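You operate a simulated robot arm through the tools that you are given. There is no shell and no other tool. Be economical: measure what you need, move in short steps, check, and stop when the job is done.

Carry out the task below with a simulated two-armed robot. There is one attempt and no reset: what you move stays moved.

TASK
Unload both cores from the core tote onto the steel table.
Fine: stand them up; carry the tote over and back with both hands. Set down upright: short core, tall core.
Where things are to end (x, y in the base frame): core tote within 60 mm of [-100, 1150]; short core within 60 mm of [180, 1100]; tall core within 60 mm of [180, 1250]; core tote within 60 mm of [530, 90].

Only the result counts: the job must be done as asked and must still hold three seconds after the hand-in. Knocking over, shifting, dropping, spilling or breaking anything else fails it.

THE ROBOT
Two 7-joint arms with two-finger parallel grippers on one trunk, on a base that drives. Base frame: it is fixed to the floor where the robot stands at the start and does not move with it; the origin is under the middle of the robot, x ahead of it, y to its left, z up; the surface under the hand at the start is at about z = 800. Units: mm, degrees, N and s.
The left shoulder is at the start at [50, 177, 1129], the right one opposite. With the tool pointing down near the work surface each hand reaches from about 220 to 700 mm from the robot's upright axis, wherever it stands, measured 20 degrees to its own side. Places, roughly: top of the blue stand [600, 100, 800]; top of the steel table [100, 1200, 800]. Payload 3.43 kg a hand.
The tool frame of a hand sits at the grasp point between the pads (the TCP): z along the fingers, y along the line on which they close. The tips reach 34 mm beyond it. Largest opening 128 mm; finger width 24, thickness 12; the body of the gripper, 48 by 130 mm, starts 96 mm behind the TCP.
Orientation is that of the tool frame in the base frame, as a unit quaternion [x, y, z, w]. With the fingers straight down and closing along the base's y, the tool's x points along the base's -x, its y along +y and its z along -z.

THE INTERFACE
- The arms move only by the tool servo_tool. It takes "left_motion", "right_motion" or both (then of equal length, played together; a hand with none holds still); each is a list of rows, each a list of 7 numbers: the shift along the tool's x, y, z in mm, then the turn, a rotation vector about the tool's x, y, z in degrees, then the gripper command, from -1 (fully open) to 1 (shut), values between in proportion. In form: [[dx, dy, dz, ax, ay, az, fingers], ...]. A call has 1 to 10 rows; each row is the pose to reach, as a shift and turn from the pose commanded when the call began, along the tool's axes at that moment. Each row takes 0.2 s and may step no farther than 50 mm and 8.6 degrees from the row before; otherwise, or with a gripper value out of range, the whole call is refused. Where a pose cannot be reached the arm comes as near as it can. A force on the tool above 40 N (or 10 N above the force at the start of the call, whichever is more), or a blocked arm, ends the call early, and 0.2 s more pass. The fingers move at their own pace (about 108 mm/s each) and stop on an object; they squeeze with about 43 N. The grip force told is the motor's: it shows also when the fingers shut on nothing. Time passes only in rows, and 0.2 s behind the last, so rows that repeat a pose let the fingers close. The reply holds the time, the measured pose of the TCP, the force on the tool along the base axes, the opening and the grip force, in the units named above and with some noise, with the torque about the TCP (base axes, N m) and any sound that the robot's microphone picked up.
- Cameras (640 x 400 px; columns grow to the right, rows downward): "scene" is now at [161.2, 14.1, 1306.7]; the picture's right is [0.17, -0.99, 0.00], its down [-0.51, -0.09, -0.86] and it looks along [0.84, 0.15, -0.52] (base axes); focal length 214 px, centre (320, 200). "left" rides on the left gripper at [76, 11, -160] in its tool frame; the picture's right is [-0.15, 0.99, 0.00], its down [-0.88, -0.13, -0.46] and it looks along [-0.45, -0.07, 0.89] (tool axes); focal length 234 px, centre (320, 200). "right" rides on the right gripper at [76, -11, -160] in its tool frame; the picture's right is [0.15, 0.99, 0.00], its down [-0.88, 0.13, -0.46] and it looks along [-0.45, 0.07, 0.89] (tool axes); focal length 234 px, centre (320, 200).
- capture(camera): a new picture of that camera. It takes no simulated time.
- slide_trunk(by): slides the trunk up (or, below 0, down) by that many mm; the arms and the scene camera ride with it, the base frame stays. It gives what a move gives, with no picture.
- drive_base(legs): drives the robot by 1 to 6 legs, each [ahead, turn to the left] in mm and degrees, along the robot's own axes; the way and the turn of a leg run together, so that a leg with both is an arc; at most 1500 mm and 180 degrees a leg. The arms and the cameras ride along, it lands a little off, and it stops where it bumps. It gives what a move gives.
- head_to(pan, tilt): turns the head with the scene camera to pan (to the left, within 80 degrees either way) and tilt (down, from -29 to 69), counted from straight ahead of the robot. It gives what a move gives.
- locate(camera, pixels): there is no depth. For up to 12 entries [column, row, z] of the newest picture of that camera ("zoom" is the newest enlarged one), the place [x, y] in the base frame at which the ray of that pixel passes the height z, good to about 2 mm, but the place of the scene camera against the robot may be out by one fixed shift of up to 12 mm in any direction. It takes no simulated time.
- inspect(camera, box): a new picture of the part [left, top, right, bottom] of that camera's present view, enlarged. It takes no simulated time.
- finish_job(): hands the job in; it is judged then, once.

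Go step by step. Measure first, check grasps and placings, and put right what went wrong. The budget is 80 turns and 70 pictures, counting those below and the enlarged ones. Unless the task says otherwise, let go and move clear before handing in, and close with one line.

The tools are called by a JSON object that holds its "api" and its "payload". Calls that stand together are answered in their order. servo_tool: Moves the arms, as the interface text tells. Its arguments: {"type":"object","properties":{"left_motion":{"type":"array"},"right_motion":{"type":"array"}},"required":[]} The other tools are called the same way: slide_trunk (by) slides the trunk up or down; drive_base (legs) drives the base; head_to (pan, tilt) turns the head that bears the scene camera; capture (camera) takes a picture; locate (camera, pixels) gives the place at which the rays of pixels pass given heights; inspect (camera, box) takes an enlarged picture of a part of a camera's view; finish_job () hands the job in.

At the start:

```text
time: 0.0
left_ee_pos: [479.6, 273.5, 1170.3]
left_orientation: [-0.001, 1.0, -0.001, 0.0]
left_force: [1.6, -0.5, -0.1]
left_torque: [-0.03, 0.01, 0.02]
left_gripper_width: 128.0
left_gripper_force: 0.1
right_ee_pos: [430.1, -86.0, 1151.6]
right_orientation: [0.0, 1.0, 0.0, 0.0]
right_force: [-0.8, -1.1, 1.0]
right_torque: [0.02, 0.03, 0.02]
right_gripper_width: 128.1
right_gripper_force: 0.1
trunk travel left (down, up): [-300.0, 101.0]
robot x, y, heading: [2.1, 6.1, 0.2]
head pan, tilt: [9.8, 31.2]
```

scene: 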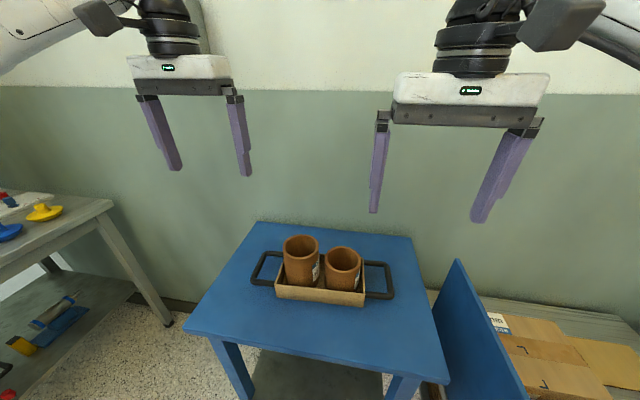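
right: 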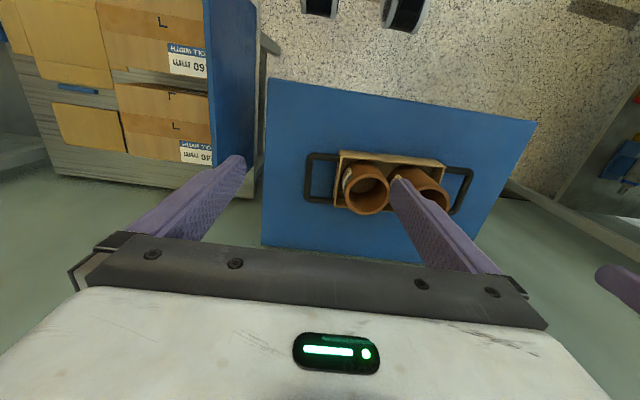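
left: 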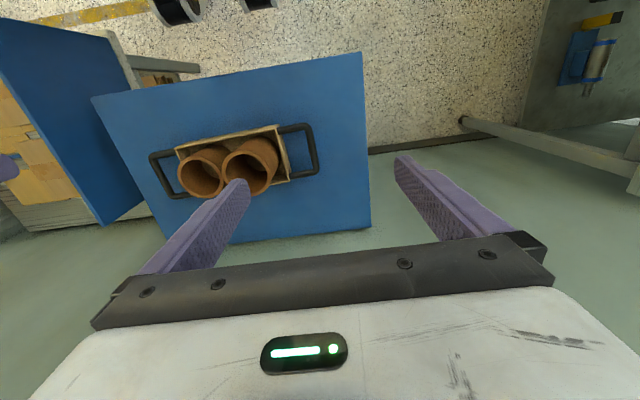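

The tote sits on the blue stand around px (320,280), with two handles at px (262,268) and (382,280). I'll zoom in and look towards the steel table.

{"api": "inspect", "payload": {"camera": "scene", "box": [230, 210, 420, 330]}}

{"api": "locate", "payload": {"camera": "scene", "pixels": [[252, 283, 830], [266, 252, 830], [393, 298, 830], [386, 263, 830], [275, 297, 800], [363, 306, 800], [184, 326, 800], [449, 376, 800], [258, 221, 800], [410, 238, 800]]}}

{"api": "head_to", "payload": {"pan": 75, "tilt": 35}}

{"api": "capture", "payload": {"camera": "scene"}}

```text
3.33 times, centred on (325, 270) of scene
```

zoom: 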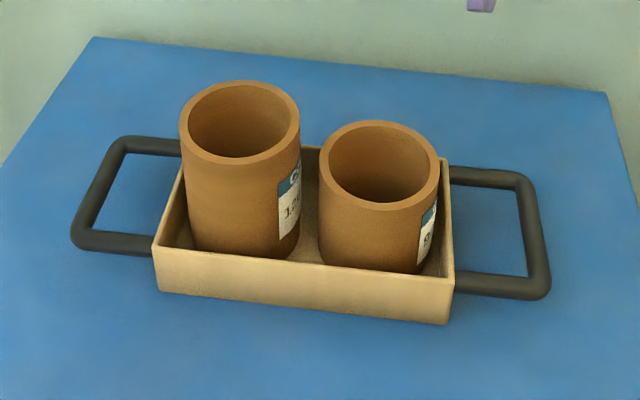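

```text
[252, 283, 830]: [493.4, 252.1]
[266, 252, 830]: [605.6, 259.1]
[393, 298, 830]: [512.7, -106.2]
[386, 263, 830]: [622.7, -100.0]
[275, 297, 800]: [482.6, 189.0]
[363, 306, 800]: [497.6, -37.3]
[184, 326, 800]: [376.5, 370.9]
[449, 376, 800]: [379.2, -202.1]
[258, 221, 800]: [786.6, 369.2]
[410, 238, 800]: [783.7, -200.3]
```

```text
time: 1.4
left_ee_pos: [478.9, 271.4, 1170.0]
left_orientation: [-0.001, 1.0, 0.0, 0.001]
left_force: [1.2, -0.1, 0.0]
left_torque: [0.03, 0.01, 0.02]
left_gripper_width: 127.9
left_gripper_force: 0.1
right_ee_pos: [430.8, -87.2, 1150.9]
right_orientation: [0.0, 1.0, 0.0, 0.0]
right_force: [0.1, -0.8, 0.1]
right_torque: [-0.01, 0.04, -0.01]
right_gripper_width: 127.9
right_gripper_force: 0.2
trunk travel left (down, up): [-300.0, 101.0]
robot x, y, heading: [0.1, 1.2, -0.4]
head pan, tilt: [75.0, 35.0]
```

```text
65 pictures are left
```

scene: 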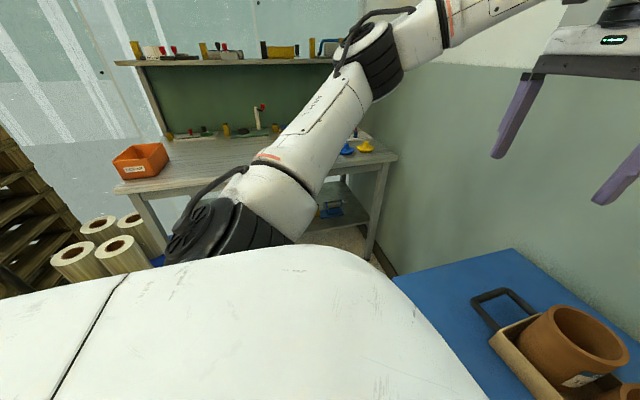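

The table with the orange bin (px 140,160) seems to be the steel table. I'll locate its corners and items.

{"api": "locate", "payload": {"camera": "scene", "pixels": [[117, 193, 800], [397, 157, 800], [125, 180, 800], [168, 165, 800], [270, 140, 800], [350, 153, 800], [365, 150, 800], [175, 137, 800], [210, 135, 800], [150, 75, 1100], [335, 60, 1100]]}}

{"api": "inspect", "payload": {"camera": "scene", "box": [100, 30, 420, 230]}}

```text
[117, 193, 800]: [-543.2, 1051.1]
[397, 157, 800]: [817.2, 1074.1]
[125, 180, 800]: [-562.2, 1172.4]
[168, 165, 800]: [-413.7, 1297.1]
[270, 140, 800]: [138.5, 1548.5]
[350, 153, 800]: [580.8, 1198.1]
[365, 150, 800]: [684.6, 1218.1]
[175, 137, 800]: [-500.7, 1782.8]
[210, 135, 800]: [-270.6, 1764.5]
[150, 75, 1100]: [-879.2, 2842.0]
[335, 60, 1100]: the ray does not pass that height
```

```text
2.00 times, centred on (260, 130) of scene
```

zoom: 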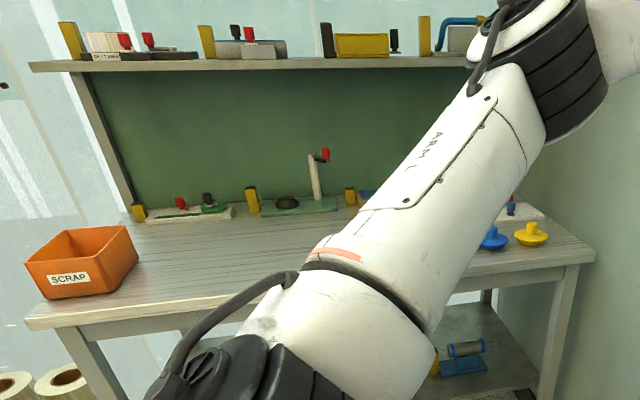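

Table front edge is about y=1050, x from -540 to 815, with clear space at the targets. Now I'll triangulate handle and core positions with the two wrist cameras.

{"api": "inspect", "payload": {"camera": "left", "box": [140, 100, 340, 225]}}

{"api": "locate", "payload": {"camera": "zoom", "pixels": [[320, 200, 800], [320, 200, 900]]}}

{"api": "inspect", "payload": {"camera": "right", "box": [290, 130, 490, 255]}}

{"api": "locate", "payload": {"camera": "zoom", "pixels": [[320, 200, 800], [320, 200, 900]]}}

```text
3.20 times, centred on (240, 162) of left
```

zoom: 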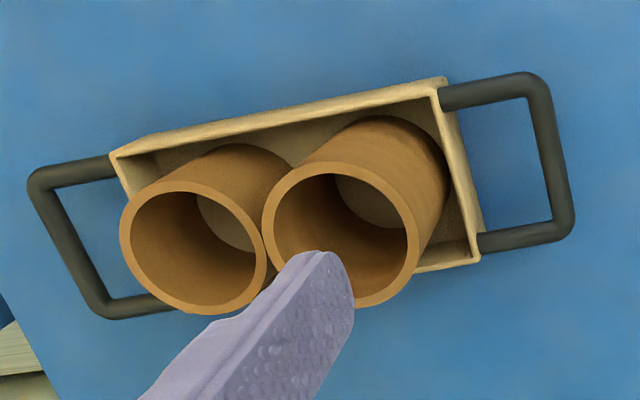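

```text
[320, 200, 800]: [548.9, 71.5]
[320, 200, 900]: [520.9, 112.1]
```

```text
3.20 times, centred on (390, 192) of right
```

zoom: 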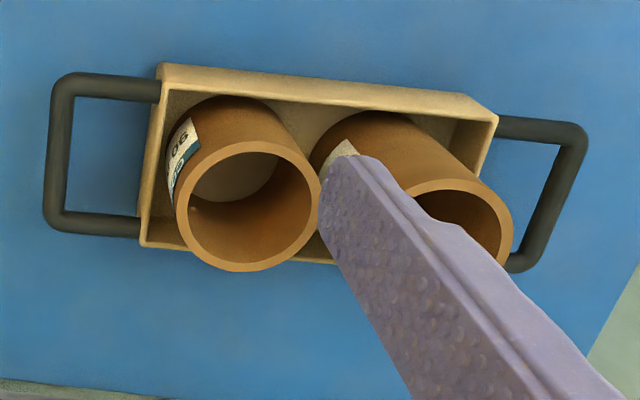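

```text
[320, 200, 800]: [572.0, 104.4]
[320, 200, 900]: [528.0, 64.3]
```

Triangulating with matched pixels of both handle bars in both wrist views.

{"api": "locate", "payload": {"camera": "left", "pixels": [[307.2, 126.6, 810], [307.2, 126.6, 840], [316.6, 171.3, 810], [316.6, 171.3, 840], [152.5, 156.9, 810], [152.5, 156.9, 840], [171.3, 196.9, 810], [171.3, 196.9, 840]]}}

{"api": "locate", "payload": {"camera": "zoom", "pixels": [[577, 135, 810], [577, 135, 840], [523, 262, 810], [523, 262, 840], [62, 90, 810], [62, 90, 840], [55, 220, 810], [55, 220, 840], [177, 207, 900], [318, 191, 900], [248, 143, 900], [243, 270, 900]]}}

```text
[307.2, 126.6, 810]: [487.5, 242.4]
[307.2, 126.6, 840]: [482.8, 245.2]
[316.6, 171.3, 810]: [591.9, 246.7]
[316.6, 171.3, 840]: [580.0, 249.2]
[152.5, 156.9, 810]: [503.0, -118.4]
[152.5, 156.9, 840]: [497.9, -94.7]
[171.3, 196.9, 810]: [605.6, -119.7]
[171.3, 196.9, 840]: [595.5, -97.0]
```

```text
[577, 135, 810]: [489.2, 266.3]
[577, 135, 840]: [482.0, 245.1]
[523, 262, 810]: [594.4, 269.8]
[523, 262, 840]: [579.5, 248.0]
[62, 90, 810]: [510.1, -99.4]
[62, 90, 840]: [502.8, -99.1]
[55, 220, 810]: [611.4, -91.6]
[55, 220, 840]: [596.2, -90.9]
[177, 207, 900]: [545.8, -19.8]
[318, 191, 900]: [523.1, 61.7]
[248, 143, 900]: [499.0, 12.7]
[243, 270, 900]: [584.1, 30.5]
```

Bars are at z≈839: left bar centre (531,247), right bar centre (548,-95), yaw ≈2.5°. Moving both hands to about z=950 above the bars with opening ~60.

{"api": "servo_tool", "payload": {"left_motion": [[-9, -4, 37, 0, 0, -0.5, -0.5], [-17, -8, 73, 0, 0, -1, 0.06], [-26, -12, 110, 0, 0, -1.5, 0.06], [-35, -16, 147, 0, 0, -2, 0.06], [-43, -20, 183, 0, 0, -2.5, 0.06], [-52, -24.5, 220, 0, 0, -2.5, 0.06], [-52, -24.5, 220, 0, 0, -2.5, 0.06]], "right_motion": [[-20, -1, 33, 0, 0, -0.5, -0.5], [-39, -3, 67, 0, 0, -1, 0.06], [-59, -4, 100, 0, 0, -1.5, 0.06], [-78, -5, 134, 0, 0, -2, 0.06], [-98, -7, 167, 0, 0, -2.5, 0.06], [-117, -8, 201, 0, 0, -2.5, 0.06], [-117, -8, 201, 0, 0, -2.5, 0.06]]}}

{"api": "capture", "payload": {"camera": "left"}}

{"api": "capture", "payload": {"camera": "right"}}

```text
time: 3.0
left_ee_pos: [533.6, 247.9, 950.0]
left_orientation: [-0.023, 1.0, -0.001, 0.0]
left_force: [-1.0, 0.3, -0.2]
left_torque: [0.02, 0.01, -0.01]
left_gripper_width: 60.3
left_gripper_force: 0.0
right_ee_pos: [549.0, -95.9, 951.2]
right_orientation: [-0.022, 1.0, 0.0, 0.0]
right_force: [0.3, 0.2, 0.7]
right_torque: [0.03, 0.02, 0.03]
right_gripper_width: 60.0
right_gripper_force: 0.0
trunk travel left (down, up): [-300.0, 101.0]
robot x, y, heading: [2.5, -1.9, -0.3]
head pan, tilt: [75.0, 35.0]
```

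```text
61 pictures are left
```

left: 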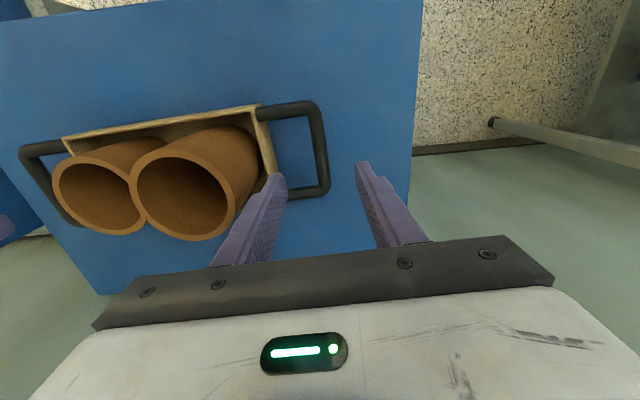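

```text
60 pictures are left
```

right: 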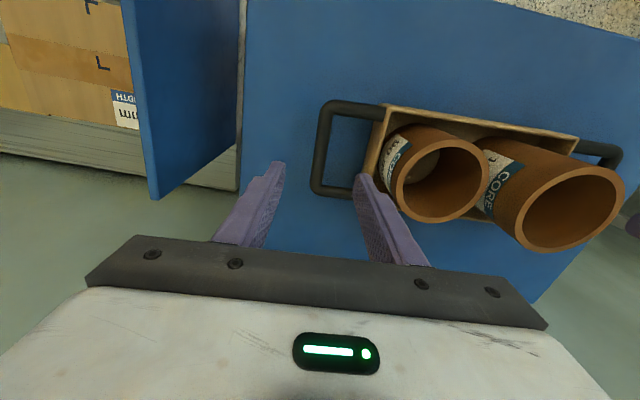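

Re-measuring the bars from close up: left bar px (313,105)-(324,187), right bar px (325,108)-(317,187).

{"api": "locate", "payload": {"camera": "left", "pixels": [[312, 108, 839], [323, 187, 839], [318, 147, 839], [260, 115, 839], [278, 190, 839]]}}

{"api": "locate", "payload": {"camera": "right", "pixels": [[325, 106, 839], [317, 187, 839], [321, 147, 839], [382, 110, 839], [360, 185, 839]]}}

```text
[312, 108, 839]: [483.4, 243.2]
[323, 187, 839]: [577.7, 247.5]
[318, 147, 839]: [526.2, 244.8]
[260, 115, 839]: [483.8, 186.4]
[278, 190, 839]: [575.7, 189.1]
```

```text
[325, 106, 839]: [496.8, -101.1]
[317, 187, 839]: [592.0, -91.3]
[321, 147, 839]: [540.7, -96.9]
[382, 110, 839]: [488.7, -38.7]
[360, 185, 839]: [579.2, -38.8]
```

Alignment within ~3 mm. Descending to TCP z≈850 with small corrections, stopping before closing.

{"api": "servo_tool", "payload": {"left_motion": [[3, -2.5, 25, 0, 0, 0, 0.06], [3, -2.5, 50, 0, 0, 0, 0.06], [3, -2.5, 75, 0, 0, 0, 0.06], [3, -2.5, 100, 0, 0, 0, 0.06]], "right_motion": [[4, 0, 25, 0, 0, 0, 0.06], [4, 0, 50, 0, 0, 0, 0.06], [4, 0, 75, 0, 0, 0, 0.06], [4, 0, 101, 0, 0, 0, 0.06]]}}

{"api": "capture", "payload": {"camera": "left"}}

{"api": "capture", "payload": {"camera": "right"}}

```text
time: 4.0
left_ee_pos: [529.3, 241.5, 851.4]
left_orientation: [-0.023, 1.0, -0.001, 0.0]
left_force: [-0.5, 0.5, -0.2]
left_torque: [0.0, -0.03, 0.03]
left_gripper_width: 60.2
left_gripper_force: 0.2
right_ee_pos: [545.6, -94.5, 848.8]
right_orientation: [-0.023, 1.0, 0.0, 0.0]
right_force: [-0.3, 0.1, 0.4]
right_torque: [-0.02, -0.01, 0.01]
right_gripper_width: 60.4
right_gripper_force: 0.1
trunk travel left (down, up): [-300.0, 101.0]
robot x, y, heading: [-2.7, -0.4, 0.0]
head pan, tilt: [75.0, 35.0]
```

```text
59 pictures are left
```

left: 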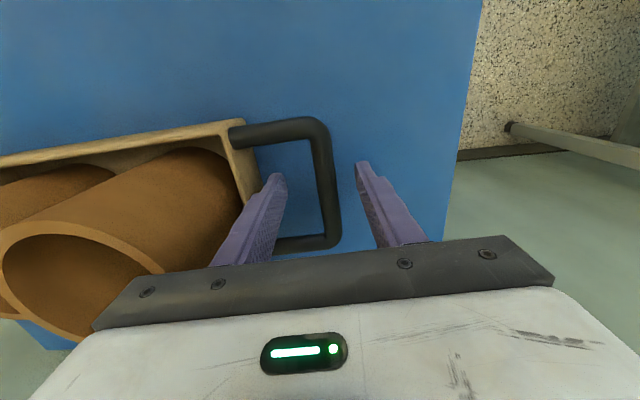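

```text
58 pictures are left
```

right: 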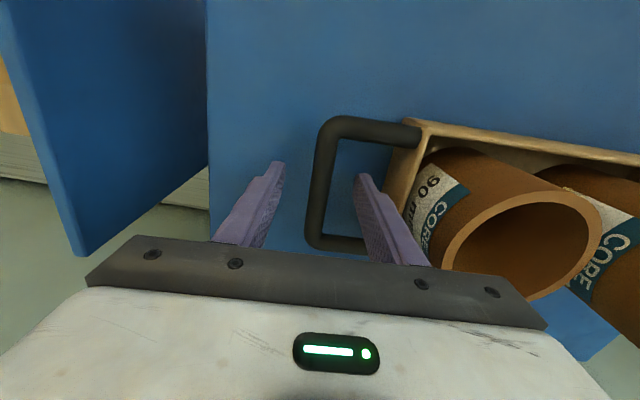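

Both bars lie between their fingers. Closing both grippers.

{"api": "servo_tool", "payload": {"left_motion": [[0, 0, 0, 0, 0, 0, 0.5], [0, 0, 0, 0, 0, 0, 0.8], [0, 0, 0, 0, 0, 0, 1], [0, 0, 0, 0, 0, 0, 1], [0, 0, 0, 0, 0, 0, 1]], "right_motion": [[0, 0, 0, 0, 0, 0, 0.5], [0, 0, 0, 0, 0, 0, 0.8], [0, 0, 0, 0, 0, 0, 1], [0, 0, 0, 0, 0, 0, 1], [0, 0, 0, 0, 0, 0, 1]]}}

```text
time: 5.2
left_ee_pos: [527.3, 242.7, 850.2]
left_orientation: [-0.023, 1.0, 0.0, -0.001]
left_force: [-0.3, 9.4, -0.2]
left_torque: [0.08, -0.05, -0.13]
left_gripper_width: 15.1
left_gripper_force: 42.9
right_ee_pos: [546.1, -96.5, 847.5]
right_orientation: [-0.022, 1.0, -0.001, 0.001]
right_force: [0.1, -8.0, 0.3]
right_torque: [-0.08, -0.05, 0.08]
right_gripper_width: 15.2
right_gripper_force: 43.2
trunk travel left (down, up): [-300.0, 101.0]
robot x, y, heading: [0.9, 0.0, 0.1]
head pan, tilt: [75.0, 35.0]
```

Both grips hold on 15 mm bars. Lifting 100 mm with the trunk.

{"api": "slide_trunk", "payload": {"by": 30}}

{"api": "capture", "payload": {"camera": "left"}}

```text
time: 5.9
left_ee_pos: [528.9, 242.8, 880.1]
left_orientation: [-0.024, 1.0, 0.0, 0.0]
left_force: [-1.0, 12.0, -1.5]
left_torque: [0.16, 0.03, -0.09]
left_gripper_width: 15.0
left_gripper_force: 43.3
right_ee_pos: [545.5, -96.2, 878.8]
right_orientation: [-0.022, 1.0, -0.002, 0.0]
right_force: [-0.7, -12.1, -1.8]
right_torque: [-0.08, 0.06, 0.11]
right_gripper_width: 15.0
right_gripper_force: 43.5
trunk travel left (down, up): [-330.0, 71.0]
robot x, y, heading: [2.3, 0.9, -0.1]
head pan, tilt: [75.0, 35.0]
```

```text
57 pictures are left
```

left: 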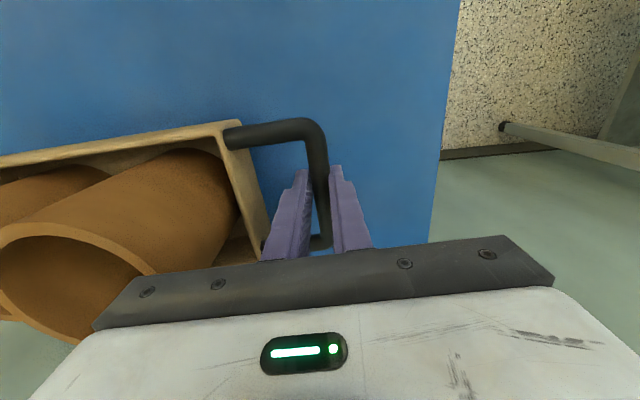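

The tote is off the stand (blue edge shifted from column 482 to 460 while the tote stayed put in the hand). Lifting another 65 mm, then backing off and driving over to the steel table.

{"api": "slide_trunk", "payload": {"by": 65}}

{"api": "drive_base", "payload": {"legs": [[-150, 0], [0, 39]]}}

{"api": "head_to", "payload": {"pan": 20, "tilt": 35}}

{"api": "capture", "payload": {"camera": "scene"}}

```text
time: 7.0
left_ee_pos: [528.5, 243.3, 944.7]
left_orientation: [-0.023, 1.0, 0.0, 0.0]
left_force: [-1.4, 16.6, -1.9]
left_torque: [0.17, 0.14, -0.1]
left_gripper_width: 14.7
left_gripper_force: 43.5
right_ee_pos: [545.6, -96.7, 944.0]
right_orientation: [-0.022, 1.0, -0.001, 0.0]
right_force: [1.1, -15.4, -1.8]
right_torque: [-0.14, -0.02, 0.09]
right_gripper_width: 15.0
right_gripper_force: 43.4
trunk travel left (down, up): [-395.0, 6.0]
robot x, y, heading: [1.8, 3.2, -0.1]
head pan, tilt: [75.0, 35.0]
```

```text
time: 10.2
left_ee_pos: [101.6, 524.9, 944.8]
left_orientation: [-0.36, 0.933, 0.0, 0.0]
left_force: [-12.9, 13.2, -1.1]
left_torque: [0.08, 0.16, -0.15]
left_gripper_width: 14.9
left_gripper_force: 42.7
right_ee_pos: [330.5, 274.2, 943.4]
right_orientation: [-0.359, 0.933, -0.003, 0.0]
right_force: [13.7, -13.4, -1.3]
right_torque: [-0.07, -0.1, 0.05]
right_gripper_width: 15.1
right_gripper_force: 43.5
trunk travel left (down, up): [-395.0, 6.0]
robot x, y, heading: [-151.0, 0.8, 39.5]
head pan, tilt: [75.0, 35.0]
```

```text
time: 11.4
left_ee_pos: [101.2, 524.2, 945.1]
left_orientation: [-0.361, 0.933, 0.001, -0.001]
left_force: [-1.3, -0.2, -1.4]
left_torque: [-0.03, 0.01, -0.14]
left_gripper_width: 14.9
left_gripper_force: 43.3
right_ee_pos: [331.1, 273.4, 942.4]
right_orientation: [-0.359, 0.933, -0.001, 0.001]
right_force: [0.8, -0.5, -2.1]
right_torque: [-0.02, 0.0, 0.04]
right_gripper_width: 15.1
right_gripper_force: 43.1
trunk travel left (down, up): [-395.0, 6.0]
robot x, y, heading: [-150.3, 1.7, 39.4]
head pan, tilt: [20.0, 35.0]
```

```text
56 pictures are left
```

scene: 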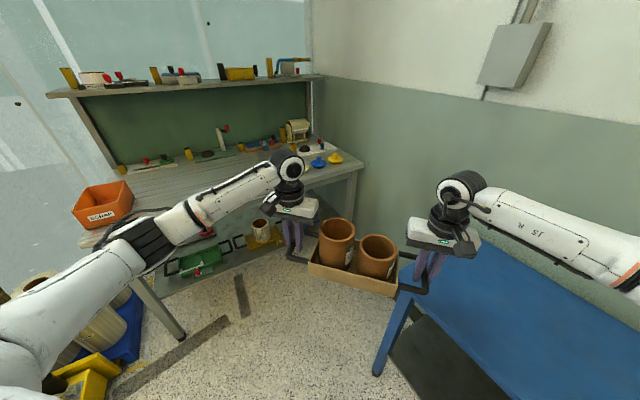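

Tote is held level and the table is clear at the targets. Continuing to turn, drive and align.

{"api": "drive_base", "payload": {"legs": [[0, 39], [624, 0], [0, 11.5]]}}

{"api": "head_to", "payload": {"pan": 0, "tilt": 45}}

{"api": "capture", "payload": {"camera": "scene"}}

```text
time: 17.5
left_ee_pos: [-276.1, 1146.2, 945.4]
left_orientation: [0.727, -0.687, -0.001, 0.0]
left_force: [-1.9, -1.3, -2.4]
left_torque: [0.0, 0.01, -0.14]
left_gripper_width: 14.8
left_gripper_force: 42.9
right_ee_pos: [62.3, 1165.6, 943.3]
right_orientation: [0.725, -0.689, 0.001, -0.001]
right_force: [2.3, 0.0, -2.0]
right_torque: [-0.04, 0.0, 0.0]
right_gripper_width: 14.8
right_gripper_force: 42.8
trunk travel left (down, up): [-395.0, 6.0]
robot x, y, heading: [-33.0, 618.6, 90.3]
head pan, tilt: [20.0, 35.0]
```

```text
time: 18.4
left_ee_pos: [-276.7, 1146.2, 945.0]
left_orientation: [0.726, -0.688, 0.001, 0.001]
left_force: [1.2, 0.5, -1.7]
left_torque: [-0.03, -0.01, -0.12]
left_gripper_width: 15.3
left_gripper_force: 42.7
right_ee_pos: [63.4, 1164.4, 944.9]
right_orientation: [0.725, -0.689, 0.001, -0.001]
right_force: [1.0, -0.2, -2.6]
right_torque: [-0.01, -0.02, 0.0]
right_gripper_width: 15.0
right_gripper_force: 43.6
trunk travel left (down, up): [-395.0, 6.0]
robot x, y, heading: [-29.0, 618.8, 90.6]
head pan, tilt: [0.0, 45.0]
```

```text
55 pictures are left
```

scene: 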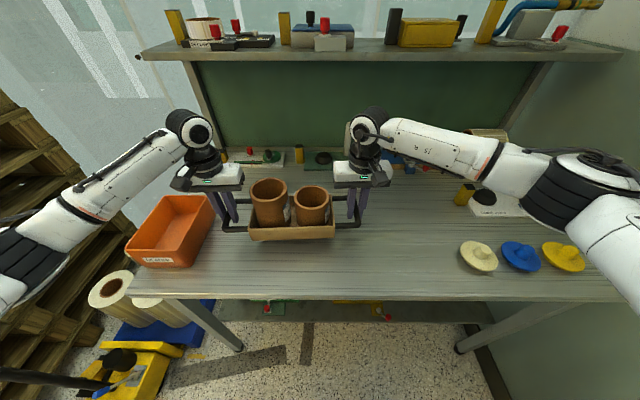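

Tote hangs over (-106,1155). Checking the clearance to the orange bin (right side px (190,266)/(215,205)) and table edge before lowering.

{"api": "locate", "payload": {"camera": "scene", "pixels": [[190, 266, 800], [190, 266, 880], [213, 205, 880], [213, 205, 800], [400, 300, 800], [222, 232, 890], [467, 270, 800], [479, 240, 810]]}}

{"api": "inspect", "payload": {"camera": "scene", "box": [120, 140, 400, 315]}}

{"api": "capture", "payload": {"camera": "left"}}

```text
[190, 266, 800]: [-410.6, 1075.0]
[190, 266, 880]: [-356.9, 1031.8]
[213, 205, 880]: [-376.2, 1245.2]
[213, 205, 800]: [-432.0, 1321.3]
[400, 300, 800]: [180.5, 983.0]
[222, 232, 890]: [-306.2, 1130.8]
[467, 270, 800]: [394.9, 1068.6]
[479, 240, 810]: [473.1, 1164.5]
```

```text
2.29 times, centred on (260, 228) of scene
```

zoom: 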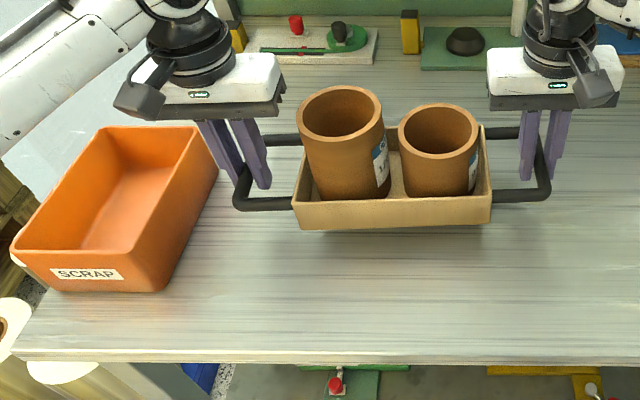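

```text
53 pictures are left
```

left: 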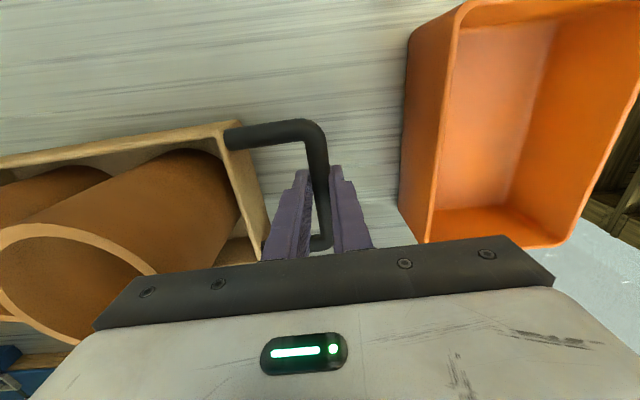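

Bin's right edge is at x≈-370, clear of the hand (outer side ≈-320 when opened). Lowering with the trunk.

{"api": "slide_trunk", "payload": {"by": -88}}

{"api": "inspect", "payload": {"camera": "scene", "box": [120, 140, 400, 315]}}

```text
time: 19.2
left_ee_pos: [-277.0, 1149.4, 898.9]
left_orientation: [0.726, -0.687, -0.01, -0.011]
left_force: [-3.7, -3.5, 17.8]
left_torque: [0.05, 0.11, -0.22]
left_gripper_width: 15.2
left_gripper_force: 43.0
right_ee_pos: [63.2, 1169.3, 897.0]
right_orientation: [0.724, -0.69, -0.01, -0.007]
right_force: [3.6, -1.8, 15.1]
right_torque: [0.39, -0.16, 0.2]
right_gripper_width: 15.1
right_gripper_force: 42.9
trunk travel left (down, up): [-334.0, 67.0]
robot x, y, heading: [-26.3, 617.3, 90.6]
head pan, tilt: [0.0, 45.0]
stopped: the force on the tool passed its limit at 45 N (the readings are from after the stop); the commanded pose is now the measured one
```

```text
2.29 times, centred on (260, 228) of scene
```

zoom: 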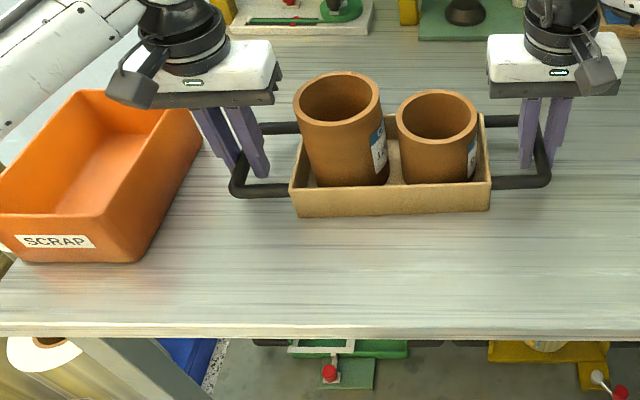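

The tote touched down early: contact at TCP z≈898, so the steel table is at z≈848. Opening both hands to 60 mm.

{"api": "servo_tool", "payload": {"left_motion": [[0, 0, 0, 0, 0, 0, 0.5], [0, 0, 0, 0, 0, 0, 0.06], [0, 0, 0, 0, 0, 0, 0.06]], "right_motion": [[0, 0, 0, 0, 0, 0, 0.5], [0, 0, 0, 0, 0, 0, 0.06], [0, 0, 0, 0, 0, 0, 0.06]]}}

{"api": "capture", "payload": {"camera": "left"}}

{"api": "capture", "payload": {"camera": "right"}}

```text
time: 20.0
left_ee_pos: [-277.2, 1149.7, 892.5]
left_orientation: [0.726, -0.688, -0.006, -0.009]
left_force: [-0.4, -0.8, -0.1]
left_torque: [0.02, -0.02, 0.0]
left_gripper_width: 60.2
left_gripper_force: 0.0
right_ee_pos: [62.4, 1170.0, 892.8]
right_orientation: [0.725, -0.689, -0.007, -0.005]
right_force: [0.6, -1.2, -0.2]
right_torque: [0.04, 0.0, 0.0]
right_gripper_width: 60.0
right_gripper_force: 0.1
trunk travel left (down, up): [-334.0, 67.0]
robot x, y, heading: [-28.3, 618.1, 90.6]
head pan, tilt: [0.0, 45.0]
```

```text
51 pictures are left
```

left: 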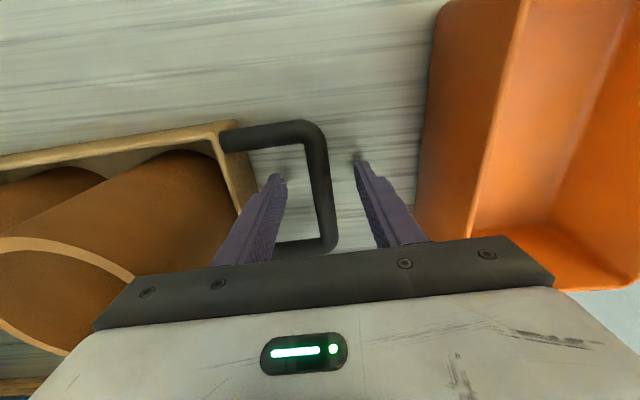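

```text
50 pictures are left
```

right: 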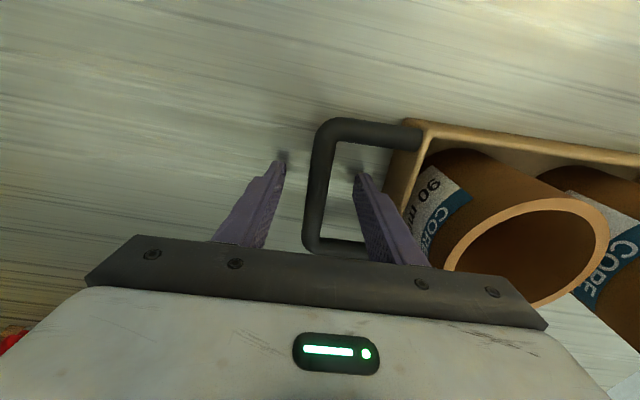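

Bars are free between the fingers. Raising both hands straight up by 220 mm.

{"api": "servo_tool", "payload": {"left_motion": [[0, 0, -40, 0, 0, 0, 0.06], [0, 0, -80, 0, 0, 0, 0.06], [0, 0, -120, 0, 0, 0, 0.06], [0, 0, -160, 0, 0, 0, 0.06], [0, 0, -200, 0, 0, 0, 0.06], [0, 0, -220, 0, 0, 0, 0.06]], "right_motion": [[0, 0, -40, 0, 0, 0, 0.06], [0, 0, -80, 0, 0, 0, 0.06], [0, 0, -120, 0, 0, 0, 0.06], [0, 0, -160, 0, 0, 0, 0.06], [0, 0, -200, 0, 0, 0, -1], [0, 0, -220, 0, 0, 0, -1]]}}

{"api": "capture", "payload": {"camera": "right"}}

{"api": "capture", "payload": {"camera": "left"}}

{"api": "capture", "payload": {"camera": "scene"}}

```text
time: 21.4
left_ee_pos: [-276.7, 1144.2, 1113.1]
left_orientation: [0.726, -0.688, -0.006, -0.008]
left_force: [-0.6, -0.9, 0.5]
left_torque: [-0.02, 0.0, 0.01]
left_gripper_width: 60.5
left_gripper_force: 0.0
right_ee_pos: [65.5, 1164.7, 1112.6]
right_orientation: [0.724, -0.689, -0.009, -0.004]
right_force: [-0.9, -0.1, 0.1]
right_torque: [0.03, 0.01, 0.01]
right_gripper_width: 128.1
right_gripper_force: 0.2
trunk travel left (down, up): [-334.0, 67.0]
robot x, y, heading: [-28.7, 622.8, 90.4]
head pan, tilt: [0.0, 45.0]
```

```text
49 pictures are left
```

right: 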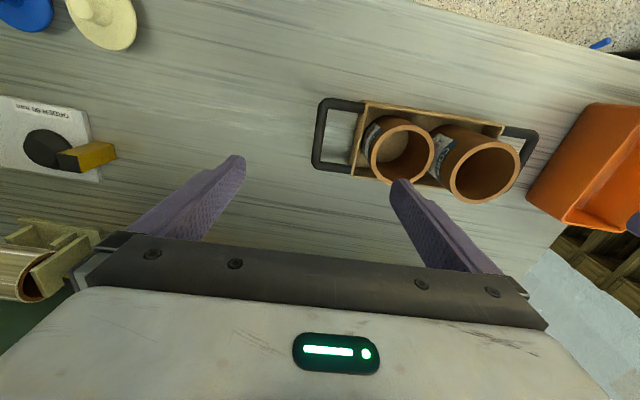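

```text
48 pictures are left
```

left: 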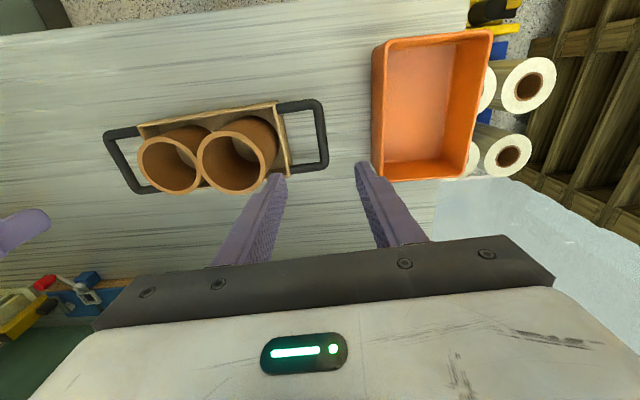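

```text
47 pictures are left
```

scene: 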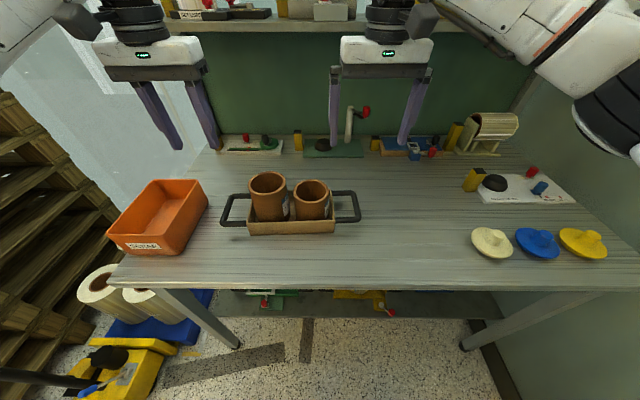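

Tote stands on the table. Zooming on the core rims from both wrists to triangulate top heights.

{"api": "inspect", "payload": {"camera": "left", "box": [95, 85, 335, 235]}}

{"api": "locate", "payload": {"camera": "zoom", "pixels": [[200, 200, 940], [200, 200, 980], [350, 200, 940], [350, 200, 1020]]}}

{"api": "inspect", "payload": {"camera": "right", "box": [305, 75, 545, 225]}}

```text
2.67 times, centred on (215, 160) of left
```

zoom: 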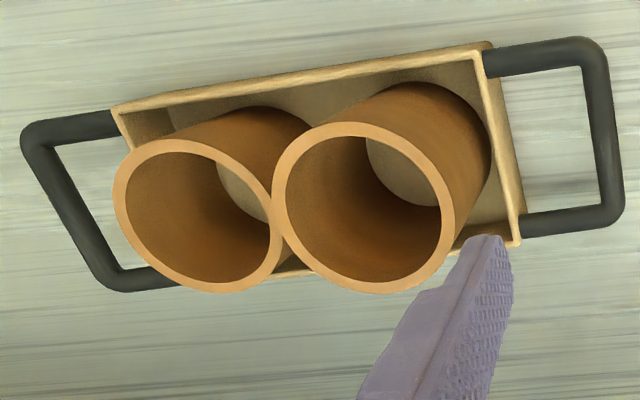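

```text
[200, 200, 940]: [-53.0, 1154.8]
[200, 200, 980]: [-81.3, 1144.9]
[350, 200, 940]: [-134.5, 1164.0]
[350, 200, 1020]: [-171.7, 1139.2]
```

```text
2.67 times, centred on (425, 150) of right
```

zoom: 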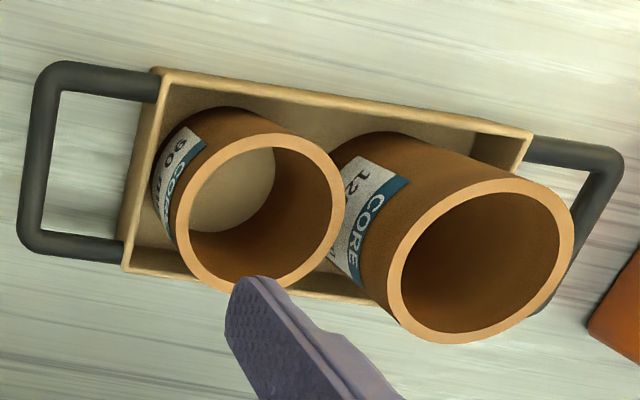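

Locating rim centres at several heights from both views to find the matching height.

{"api": "locate", "payload": {"camera": "left", "pixels": [[169.2, 166, 930], [169.2, 166, 950], [231.1, 163, 960], [231.1, 163, 980]]}}

{"api": "locate", "payload": {"camera": "zoom", "pixels": [[257, 211, 930], [257, 211, 950], [480, 261, 960], [480, 261, 980], [168, 225, 940], [345, 196, 940], [265, 133, 940], [240, 290, 940]]}}

```text
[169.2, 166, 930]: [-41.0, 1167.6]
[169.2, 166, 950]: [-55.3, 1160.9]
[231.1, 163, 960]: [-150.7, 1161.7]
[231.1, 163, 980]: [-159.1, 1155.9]
```

```text
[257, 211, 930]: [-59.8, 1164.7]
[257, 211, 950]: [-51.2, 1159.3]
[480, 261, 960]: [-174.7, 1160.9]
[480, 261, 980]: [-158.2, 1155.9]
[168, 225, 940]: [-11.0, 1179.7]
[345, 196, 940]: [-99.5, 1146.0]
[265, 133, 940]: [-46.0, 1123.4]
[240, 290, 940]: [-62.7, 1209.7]
```

Short core: centre (-53,1161), top z≈946. Tall core: centre (-159,1156), top ≈981, diameter ≈88. I'll move the left hand aside and the right hand over the short core, levelling the tools.

{"api": "servo_tool", "payload": {"left_motion": [[30, 16, -4, 0, 0.5, 0, 0.06], [60, 32, -8, 0, 1.1, 0, 0.06], [90, 48, -12, 0, 1.1, 0, 0.06], [120, 64, -16, 0, 1.1, 0, 0.06], [150, 80, -20, 0, 1.1, 0, 0.06], [150, 80, -20, 0, 1.1, 0, 0.06]], "right_motion": [[0, 0, 0, 0.2, 0.5, 0, -1], [0, 10, 5, 0.4, 1.0, 0, -1], [-1, 40, 20, 0.4, 1.0, 0, -1], [-2, 80, 40, 0.4, 1.0, 0, -1], [-2, 118, 53, 0.4, 1.0, 0, -1], [-2, 118, 53, 0.4, 1.0, 0, -1]]}}

{"api": "servo_tool", "payload": {"right_motion": [[0, 0, 0, 0, 0, -8, -1], [0, 0, 0, 0, 0, -16, -1], [0, 0, 0, 0, 0, -24, -1], [0, 0, 0, 0, 0, -32, -1], [0, 0, 0, 0, 0, -40, -1], [0, 0, 0, 0, 0, -48, -1], [0, 0, 0, 0, 0, -48, -1]]}}

{"api": "capture", "payload": {"camera": "right"}}

{"api": "capture", "payload": {"camera": "scene"}}

```text
time: 22.8
left_ee_pos: [-350.2, 992.7, 1130.7]
left_orientation: [0.725, -0.688, 0.0, -0.001]
left_force: [-0.4, 0.2, -1.5]
left_torque: [0.0, 0.01, 0.01]
left_gripper_width: 60.1
left_gripper_force: 0.1
right_ee_pos: [-54.3, 1164.4, 1058.7]
right_orientation: [0.724, -0.689, 0.001, -0.001]
right_force: [-0.2, 0.6, -0.1]
right_torque: [0.01, 0.01, 0.01]
right_gripper_width: 128.1
right_gripper_force: 0.1
trunk travel left (down, up): [-334.0, 67.0]
robot x, y, heading: [-25.3, 618.9, 90.3]
head pan, tilt: [0.0, 45.0]
```

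```text
time: 24.4
left_ee_pos: [-350.5, 992.4, 1130.6]
left_orientation: [0.726, -0.688, 0.001, -0.001]
left_force: [0.1, 0.5, -0.6]
left_torque: [0.02, 0.0, 0.03]
left_gripper_width: 60.1
left_gripper_force: 0.0
right_ee_pos: [-54.9, 1164.0, 1058.1]
right_orientation: [0.916, -0.4, 0.001, -0.001]
right_force: [-0.3, -0.2, -0.4]
right_torque: [-0.01, 0.0, 0.01]
right_gripper_width: 127.8
right_gripper_force: 0.0
right hand out of reach, approached as far as the arm can: row 6, 7
trunk travel left (down, up): [-334.0, 67.0]
robot x, y, heading: [-25.4, 618.9, 90.6]
head pan, tilt: [0.0, 45.0]
```

```text
44 pictures are left
```

right: 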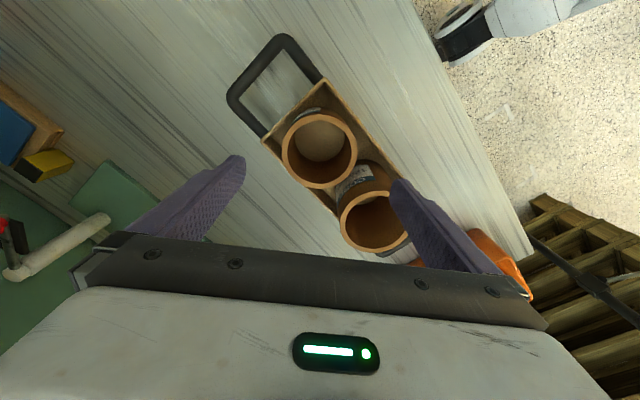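

```text
43 pictures are left
```

scene: 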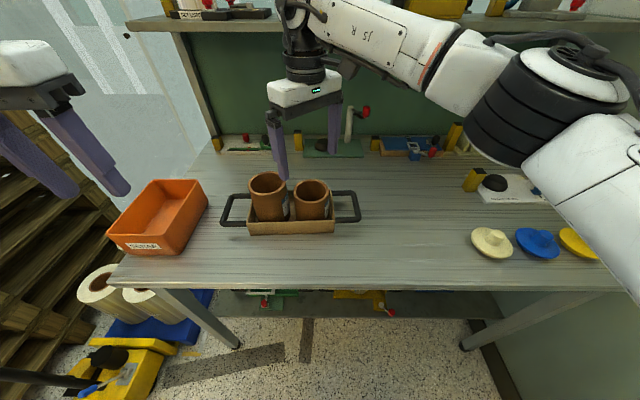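

The wrist yaw stopped at its limit with closing direction ≈43°, which suffices (finger clearance to the tall core ≈12 mm). Refining rim centre from this view, px (319.5,148) short and (375,208) tall.

{"api": "locate", "payload": {"camera": "right", "pixels": [[319.5, 148, 946], [319.5, 148, 936], [375, 208, 981], [320, 135, 850]]}}

{"api": "inspect", "payload": {"camera": "right", "box": [250, 70, 450, 260]}}

```text
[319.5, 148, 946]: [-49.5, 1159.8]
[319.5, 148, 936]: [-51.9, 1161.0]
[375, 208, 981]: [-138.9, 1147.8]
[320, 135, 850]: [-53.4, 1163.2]
```

```text
2.11 times, centred on (350, 165) of right
```

zoom: 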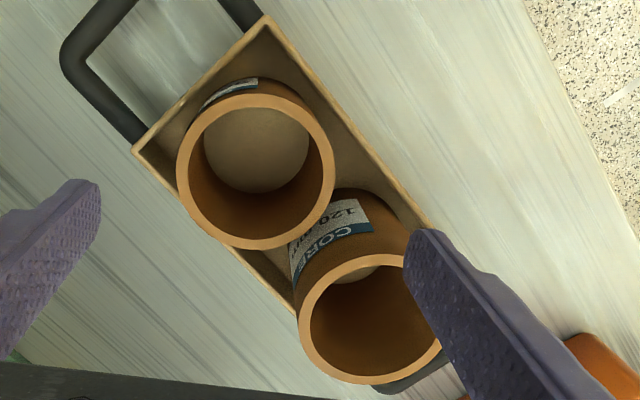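

My tall-rim row was off; recomputing from the zoom: short (255.5,171), tall (372,318).

{"api": "locate", "payload": {"camera": "zoom", "pixels": [[255.5, 171, 946], [255.5, 171, 940], [372, 318, 981], [372, 318, 975], [177, 171, 946], [334, 171, 946]]}}

```text
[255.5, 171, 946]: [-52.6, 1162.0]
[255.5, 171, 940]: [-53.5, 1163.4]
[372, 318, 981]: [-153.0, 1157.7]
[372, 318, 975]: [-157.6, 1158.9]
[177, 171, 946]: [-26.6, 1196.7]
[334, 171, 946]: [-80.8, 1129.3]
```

Short core at (-53,1162), right under the hand. Descending to TCP z≈936.

{"api": "servo_tool", "payload": {"right_motion": [[3, 0, 40, 0, 0, 0, -1], [3, 0, 80, 0, 0, 0, -1], [3, 0, 105, 0, 0, 0, -1], [3, 0, 122, 0, 0, 0, -1]]}}

{"api": "capture", "payload": {"camera": "right"}}

```text
time: 25.4
left_ee_pos: [-350.0, 992.5, 1129.7]
left_orientation: [0.726, -0.688, 0.001, -0.002]
left_force: [-0.5, -0.3, 0.7]
left_torque: [0.0, -0.04, -0.03]
left_gripper_width: 60.2
left_gripper_force: 0.2
right_ee_pos: [-53.9, 1161.2, 937.7]
right_orientation: [0.916, -0.4, 0.002, 0.0]
right_force: [-0.1, -0.3, 0.2]
right_torque: [0.01, 0.01, 0.01]
right_gripper_width: 128.0
right_gripper_force: 0.1
trunk travel left (down, up): [-334.0, 67.0]
robot x, y, heading: [-29.7, 621.1, 90.5]
head pan, tilt: [0.0, 45.0]
```

```text
41 pictures are left
```

right: 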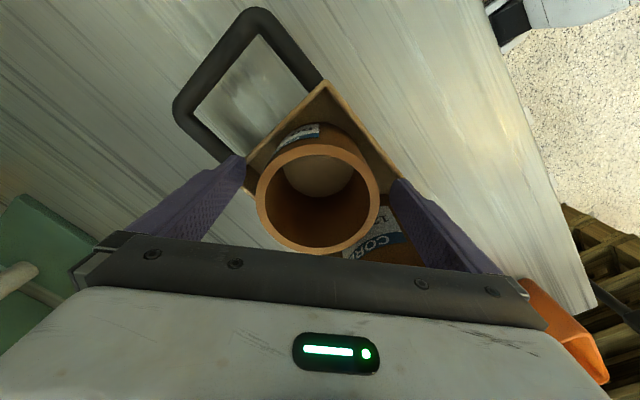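

The core sits centred between the fingers. Closing.

{"api": "servo_tool", "payload": {"right_motion": [[0, 0, 0, 0, 0, 0, -0.5], [0, 0, 0, 0, 0, 0, 0], [0, 0, 0, 0, 0, 0, 1], [0, 0, 0, 0, 0, 0, 1]]}}

{"api": "servo_tool", "payload": {"right_motion": [[0, 0, -10, 0, 0, 0, 1], [0, 0, -30, 0, 0, 0, 1], [0, 0, -60, 0, 0, 0, 1], [0, 0, -100, 0, 0, 0, 1], [0, 0, -130, 0, 0, 0, 1]]}}

{"api": "capture", "payload": {"camera": "scene"}}

{"api": "capture", "payload": {"camera": "right"}}

```text
time: 26.4
left_ee_pos: [-350.7, 992.6, 1130.4]
left_orientation: [0.726, -0.687, 0.001, -0.001]
left_force: [-0.7, -0.5, -0.8]
left_torque: [0.06, -0.03, 0.01]
left_gripper_width: 60.4
left_gripper_force: 0.1
right_ee_pos: [-52.1, 1161.4, 937.9]
right_orientation: [0.917, -0.399, 0.001, -0.001]
right_force: [-0.1, 1.0, -0.1]
right_torque: [-0.02, 0.01, 0.02]
right_gripper_width: 88.1
right_gripper_force: 42.6
trunk travel left (down, up): [-334.0, 67.0]
robot x, y, heading: [-30.0, 618.2, 90.1]
head pan, tilt: [0.0, 45.0]
```

```text
time: 27.6
left_ee_pos: [-351.8, 992.7, 1131.1]
left_orientation: [0.726, -0.688, 0.0, -0.001]
left_force: [0.7, 0.0, 0.0]
left_torque: [-0.01, -0.02, -0.04]
left_gripper_width: 60.5
left_gripper_force: 0.1
right_ee_pos: [-52.6, 1161.4, 1069.6]
right_orientation: [0.917, -0.4, 0.002, -0.001]
right_force: [0.0, 0.2, -1.2]
right_torque: [0.01, 0.0, 0.01]
right_gripper_width: 87.7
right_gripper_force: 43.1
trunk travel left (down, up): [-334.0, 67.0]
robot x, y, heading: [-29.2, 620.1, 90.3]
head pan, tilt: [0.0, 45.0]
```

```text
40 pictures are left
```

scene: 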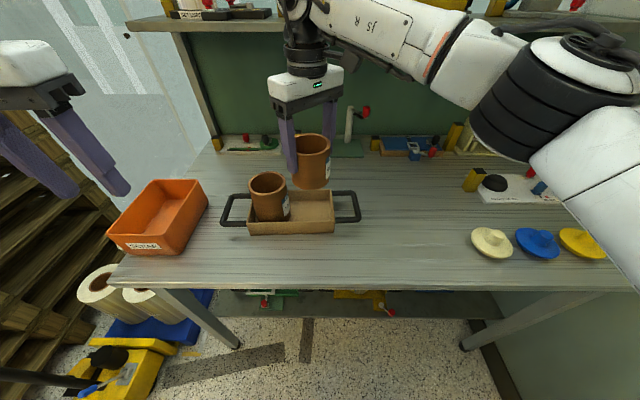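

```text
39 pictures are left
```

right: 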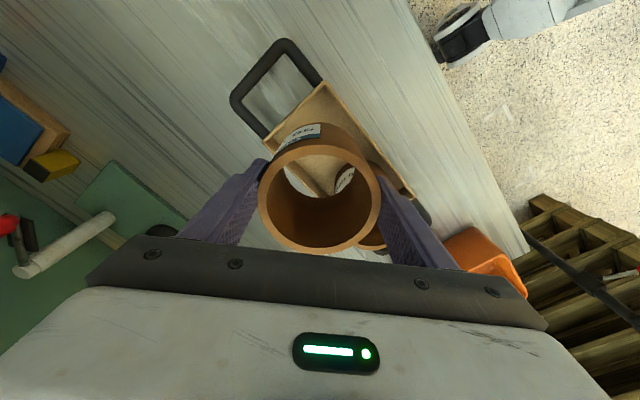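

Short core held upright (width 88). Moving it over (180,1100), rotating the wrist back by 36° on the way.

{"api": "servo_tool", "payload": {"right_motion": [[34, -21, 0, 0, 0, 6, 1], [68, -43, 0, 0, 0, 12, 1], [102, -64, 0, 0, 0, 18, 1], [135, -86, 0, 0, 0, 24, 1], [169, -107, 0, 0, 0, 30, 1], [203, -129, 0, 0, 0, 36, 1], [203, -129, 0, 0, 0, 36, 1]]}}

{"api": "capture", "payload": {"camera": "right"}}

{"api": "capture", "payload": {"camera": "scene"}}

```text
time: 29.2
left_ee_pos: [-349.9, 991.0, 1131.5]
left_orientation: [0.726, -0.688, 0.001, -0.003]
left_force: [0.1, 0.2, 0.0]
left_torque: [-0.02, -0.05, 0.01]
left_gripper_width: 60.1
left_gripper_force: 0.0
right_ee_pos: [180.4, 1101.3, 1067.1]
right_orientation: [0.748, -0.664, 0.001, -0.001]
right_force: [0.0, 0.3, -2.0]
right_torque: [0.0, 0.01, 0.0]
right_gripper_width: 87.7
right_gripper_force: 43.1
trunk travel left (down, up): [-334.0, 67.0]
robot x, y, heading: [-29.7, 618.1, 90.3]
head pan, tilt: [0.0, 45.0]
```

```text
38 pictures are left
```

right: 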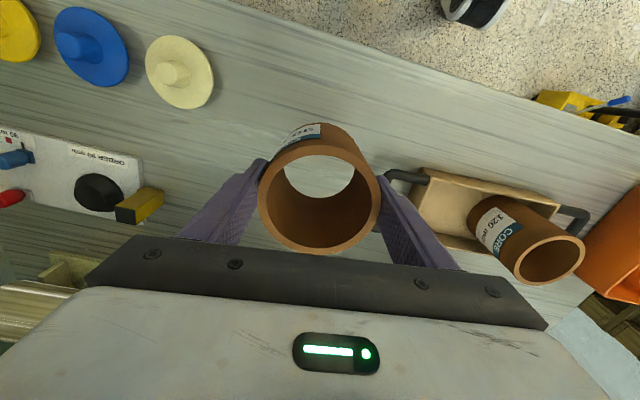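

```text
37 pictures are left
```

scene: 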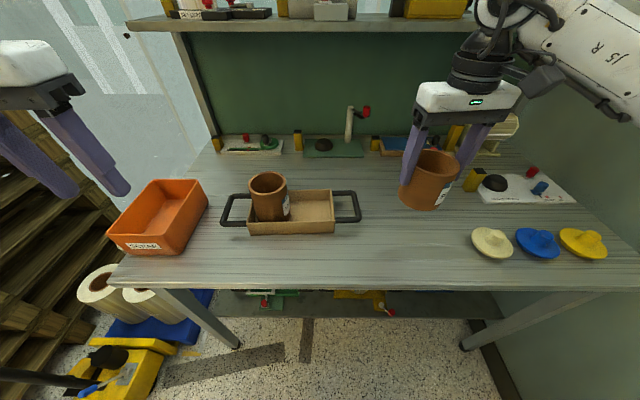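

Area beneath is clear. Lowering to just above the table.

{"api": "servo_tool", "payload": {"right_motion": [[0, 0, 40, 0, 0, 0, 1], [0, 0, 80, 0, 0, 0, 1], [0, 0, 110, 0, 0, 0, 1], [0, 0, 122, 0, 0, 0, 1], [0, 0, 127, 0, 0, 0, 1]]}}

{"api": "servo_tool", "payload": {"right_motion": [[0, 0, 2, 0, 0, 0, 1], [0, 0, 4, 0, 0, 0, 1], [0, 0, 6, 0, 0, 0, 1]]}}

{"api": "inspect", "payload": {"camera": "scene", "box": [360, 120, 520, 260]}}

```text
time: 30.4
left_ee_pos: [-350.5, 993.6, 1130.4]
left_orientation: [0.726, -0.688, 0.002, -0.002]
left_force: [-0.3, -0.3, -0.1]
left_torque: [-0.01, 0.0, 0.01]
left_gripper_width: 60.2
left_gripper_force: 0.0
right_ee_pos: [181.6, 1098.6, 941.6]
right_orientation: [0.748, -0.663, 0.001, -0.001]
right_force: [0.3, -0.3, -0.6]
right_torque: [-0.03, 0.0, 0.0]
right_gripper_width: 88.0
right_gripper_force: 42.8
trunk travel left (down, up): [-334.0, 67.0]
robot x, y, heading: [-25.1, 618.5, 90.4]
head pan, tilt: [0.0, 45.0]
```

```text
time: 31.2
left_ee_pos: [-350.4, 992.8, 1130.5]
left_orientation: [0.726, -0.688, 0.001, -0.002]
left_force: [-0.4, 0.8, 0.8]
left_torque: [0.02, 0.0, -0.01]
left_gripper_width: 60.0
left_gripper_force: 0.1
right_ee_pos: [180.2, 1100.9, 934.6]
right_orientation: [0.749, -0.663, 0.001, -0.003]
right_force: [0.4, -0.4, -0.7]
right_torque: [-0.01, 0.01, 0.0]
right_gripper_width: 87.5
right_gripper_force: 43.0
trunk travel left (down, up): [-334.0, 67.0]
robot x, y, heading: [-28.7, 617.6, 90.4]
head pan, tilt: [0.0, 45.0]
```

```text
2.86 times, centred on (440, 190) of scene
```

zoom: 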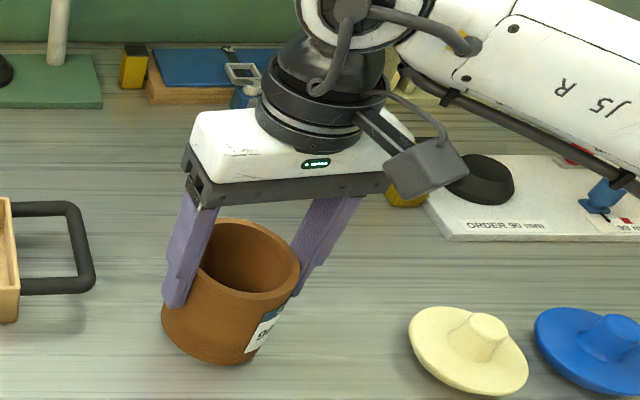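

No contact yet at z=934.6; continuing in small steps.

{"api": "servo_tool", "payload": {"right_motion": [[0, 0, 2, 0, 0, 0, 1], [0, 0, 4, 0, 0, 0, 1], [0, 0, 5.5, 0, 0, 0, 1], [0, 0, 7, 0, 0, 0, 1]]}}

```text
time: 32.2
left_ee_pos: [-350.6, 992.8, 1132.2]
left_orientation: [0.726, -0.688, 0.001, -0.001]
left_force: [0.6, 0.2, -0.3]
left_torque: [-0.06, 0.02, -0.02]
left_gripper_width: 60.0
left_gripper_force: 0.1
right_ee_pos: [179.8, 1100.0, 928.6]
right_orientation: [0.748, -0.663, 0.001, -0.002]
right_force: [0.4, 0.3, 0.2]
right_torque: [-0.02, -0.01, 0.0]
right_gripper_width: 88.2
right_gripper_force: 43.2
trunk travel left (down, up): [-334.0, 67.0]
robot x, y, heading: [-30.5, 619.3, 90.3]
head pan, tilt: [0.0, 45.0]
```

{"api": "servo_tool", "payload": {"right_motion": [[0, 0, 2, 0, 0, 0, 1], [0, 0, 4, 0, 0, 0, 1], [0, 0, 5, 0, 0, 0, 1], [0, 0, 6, 0, 0, 0, 1]]}}

```text
time: 33.2
left_ee_pos: [-349.1, 990.7, 1132.1]
left_orientation: [0.726, -0.688, 0.0, -0.002]
left_force: [0.5, 0.2, 0.0]
left_torque: [0.0, -0.01, 0.01]
left_gripper_width: 60.1
left_gripper_force: 0.0
right_ee_pos: [182.1, 1100.4, 927.6]
right_orientation: [0.747, -0.665, -0.003, -0.005]
right_force: [11.2, 1.6, 38.3]
right_torque: [-0.59, 0.52, 0.15]
right_gripper_width: 87.9
right_gripper_force: 43.8
trunk travel left (down, up): [-334.0, 67.0]
robot x, y, heading: [-25.7, 617.6, 90.6]
head pan, tilt: [0.0, 45.0]
```

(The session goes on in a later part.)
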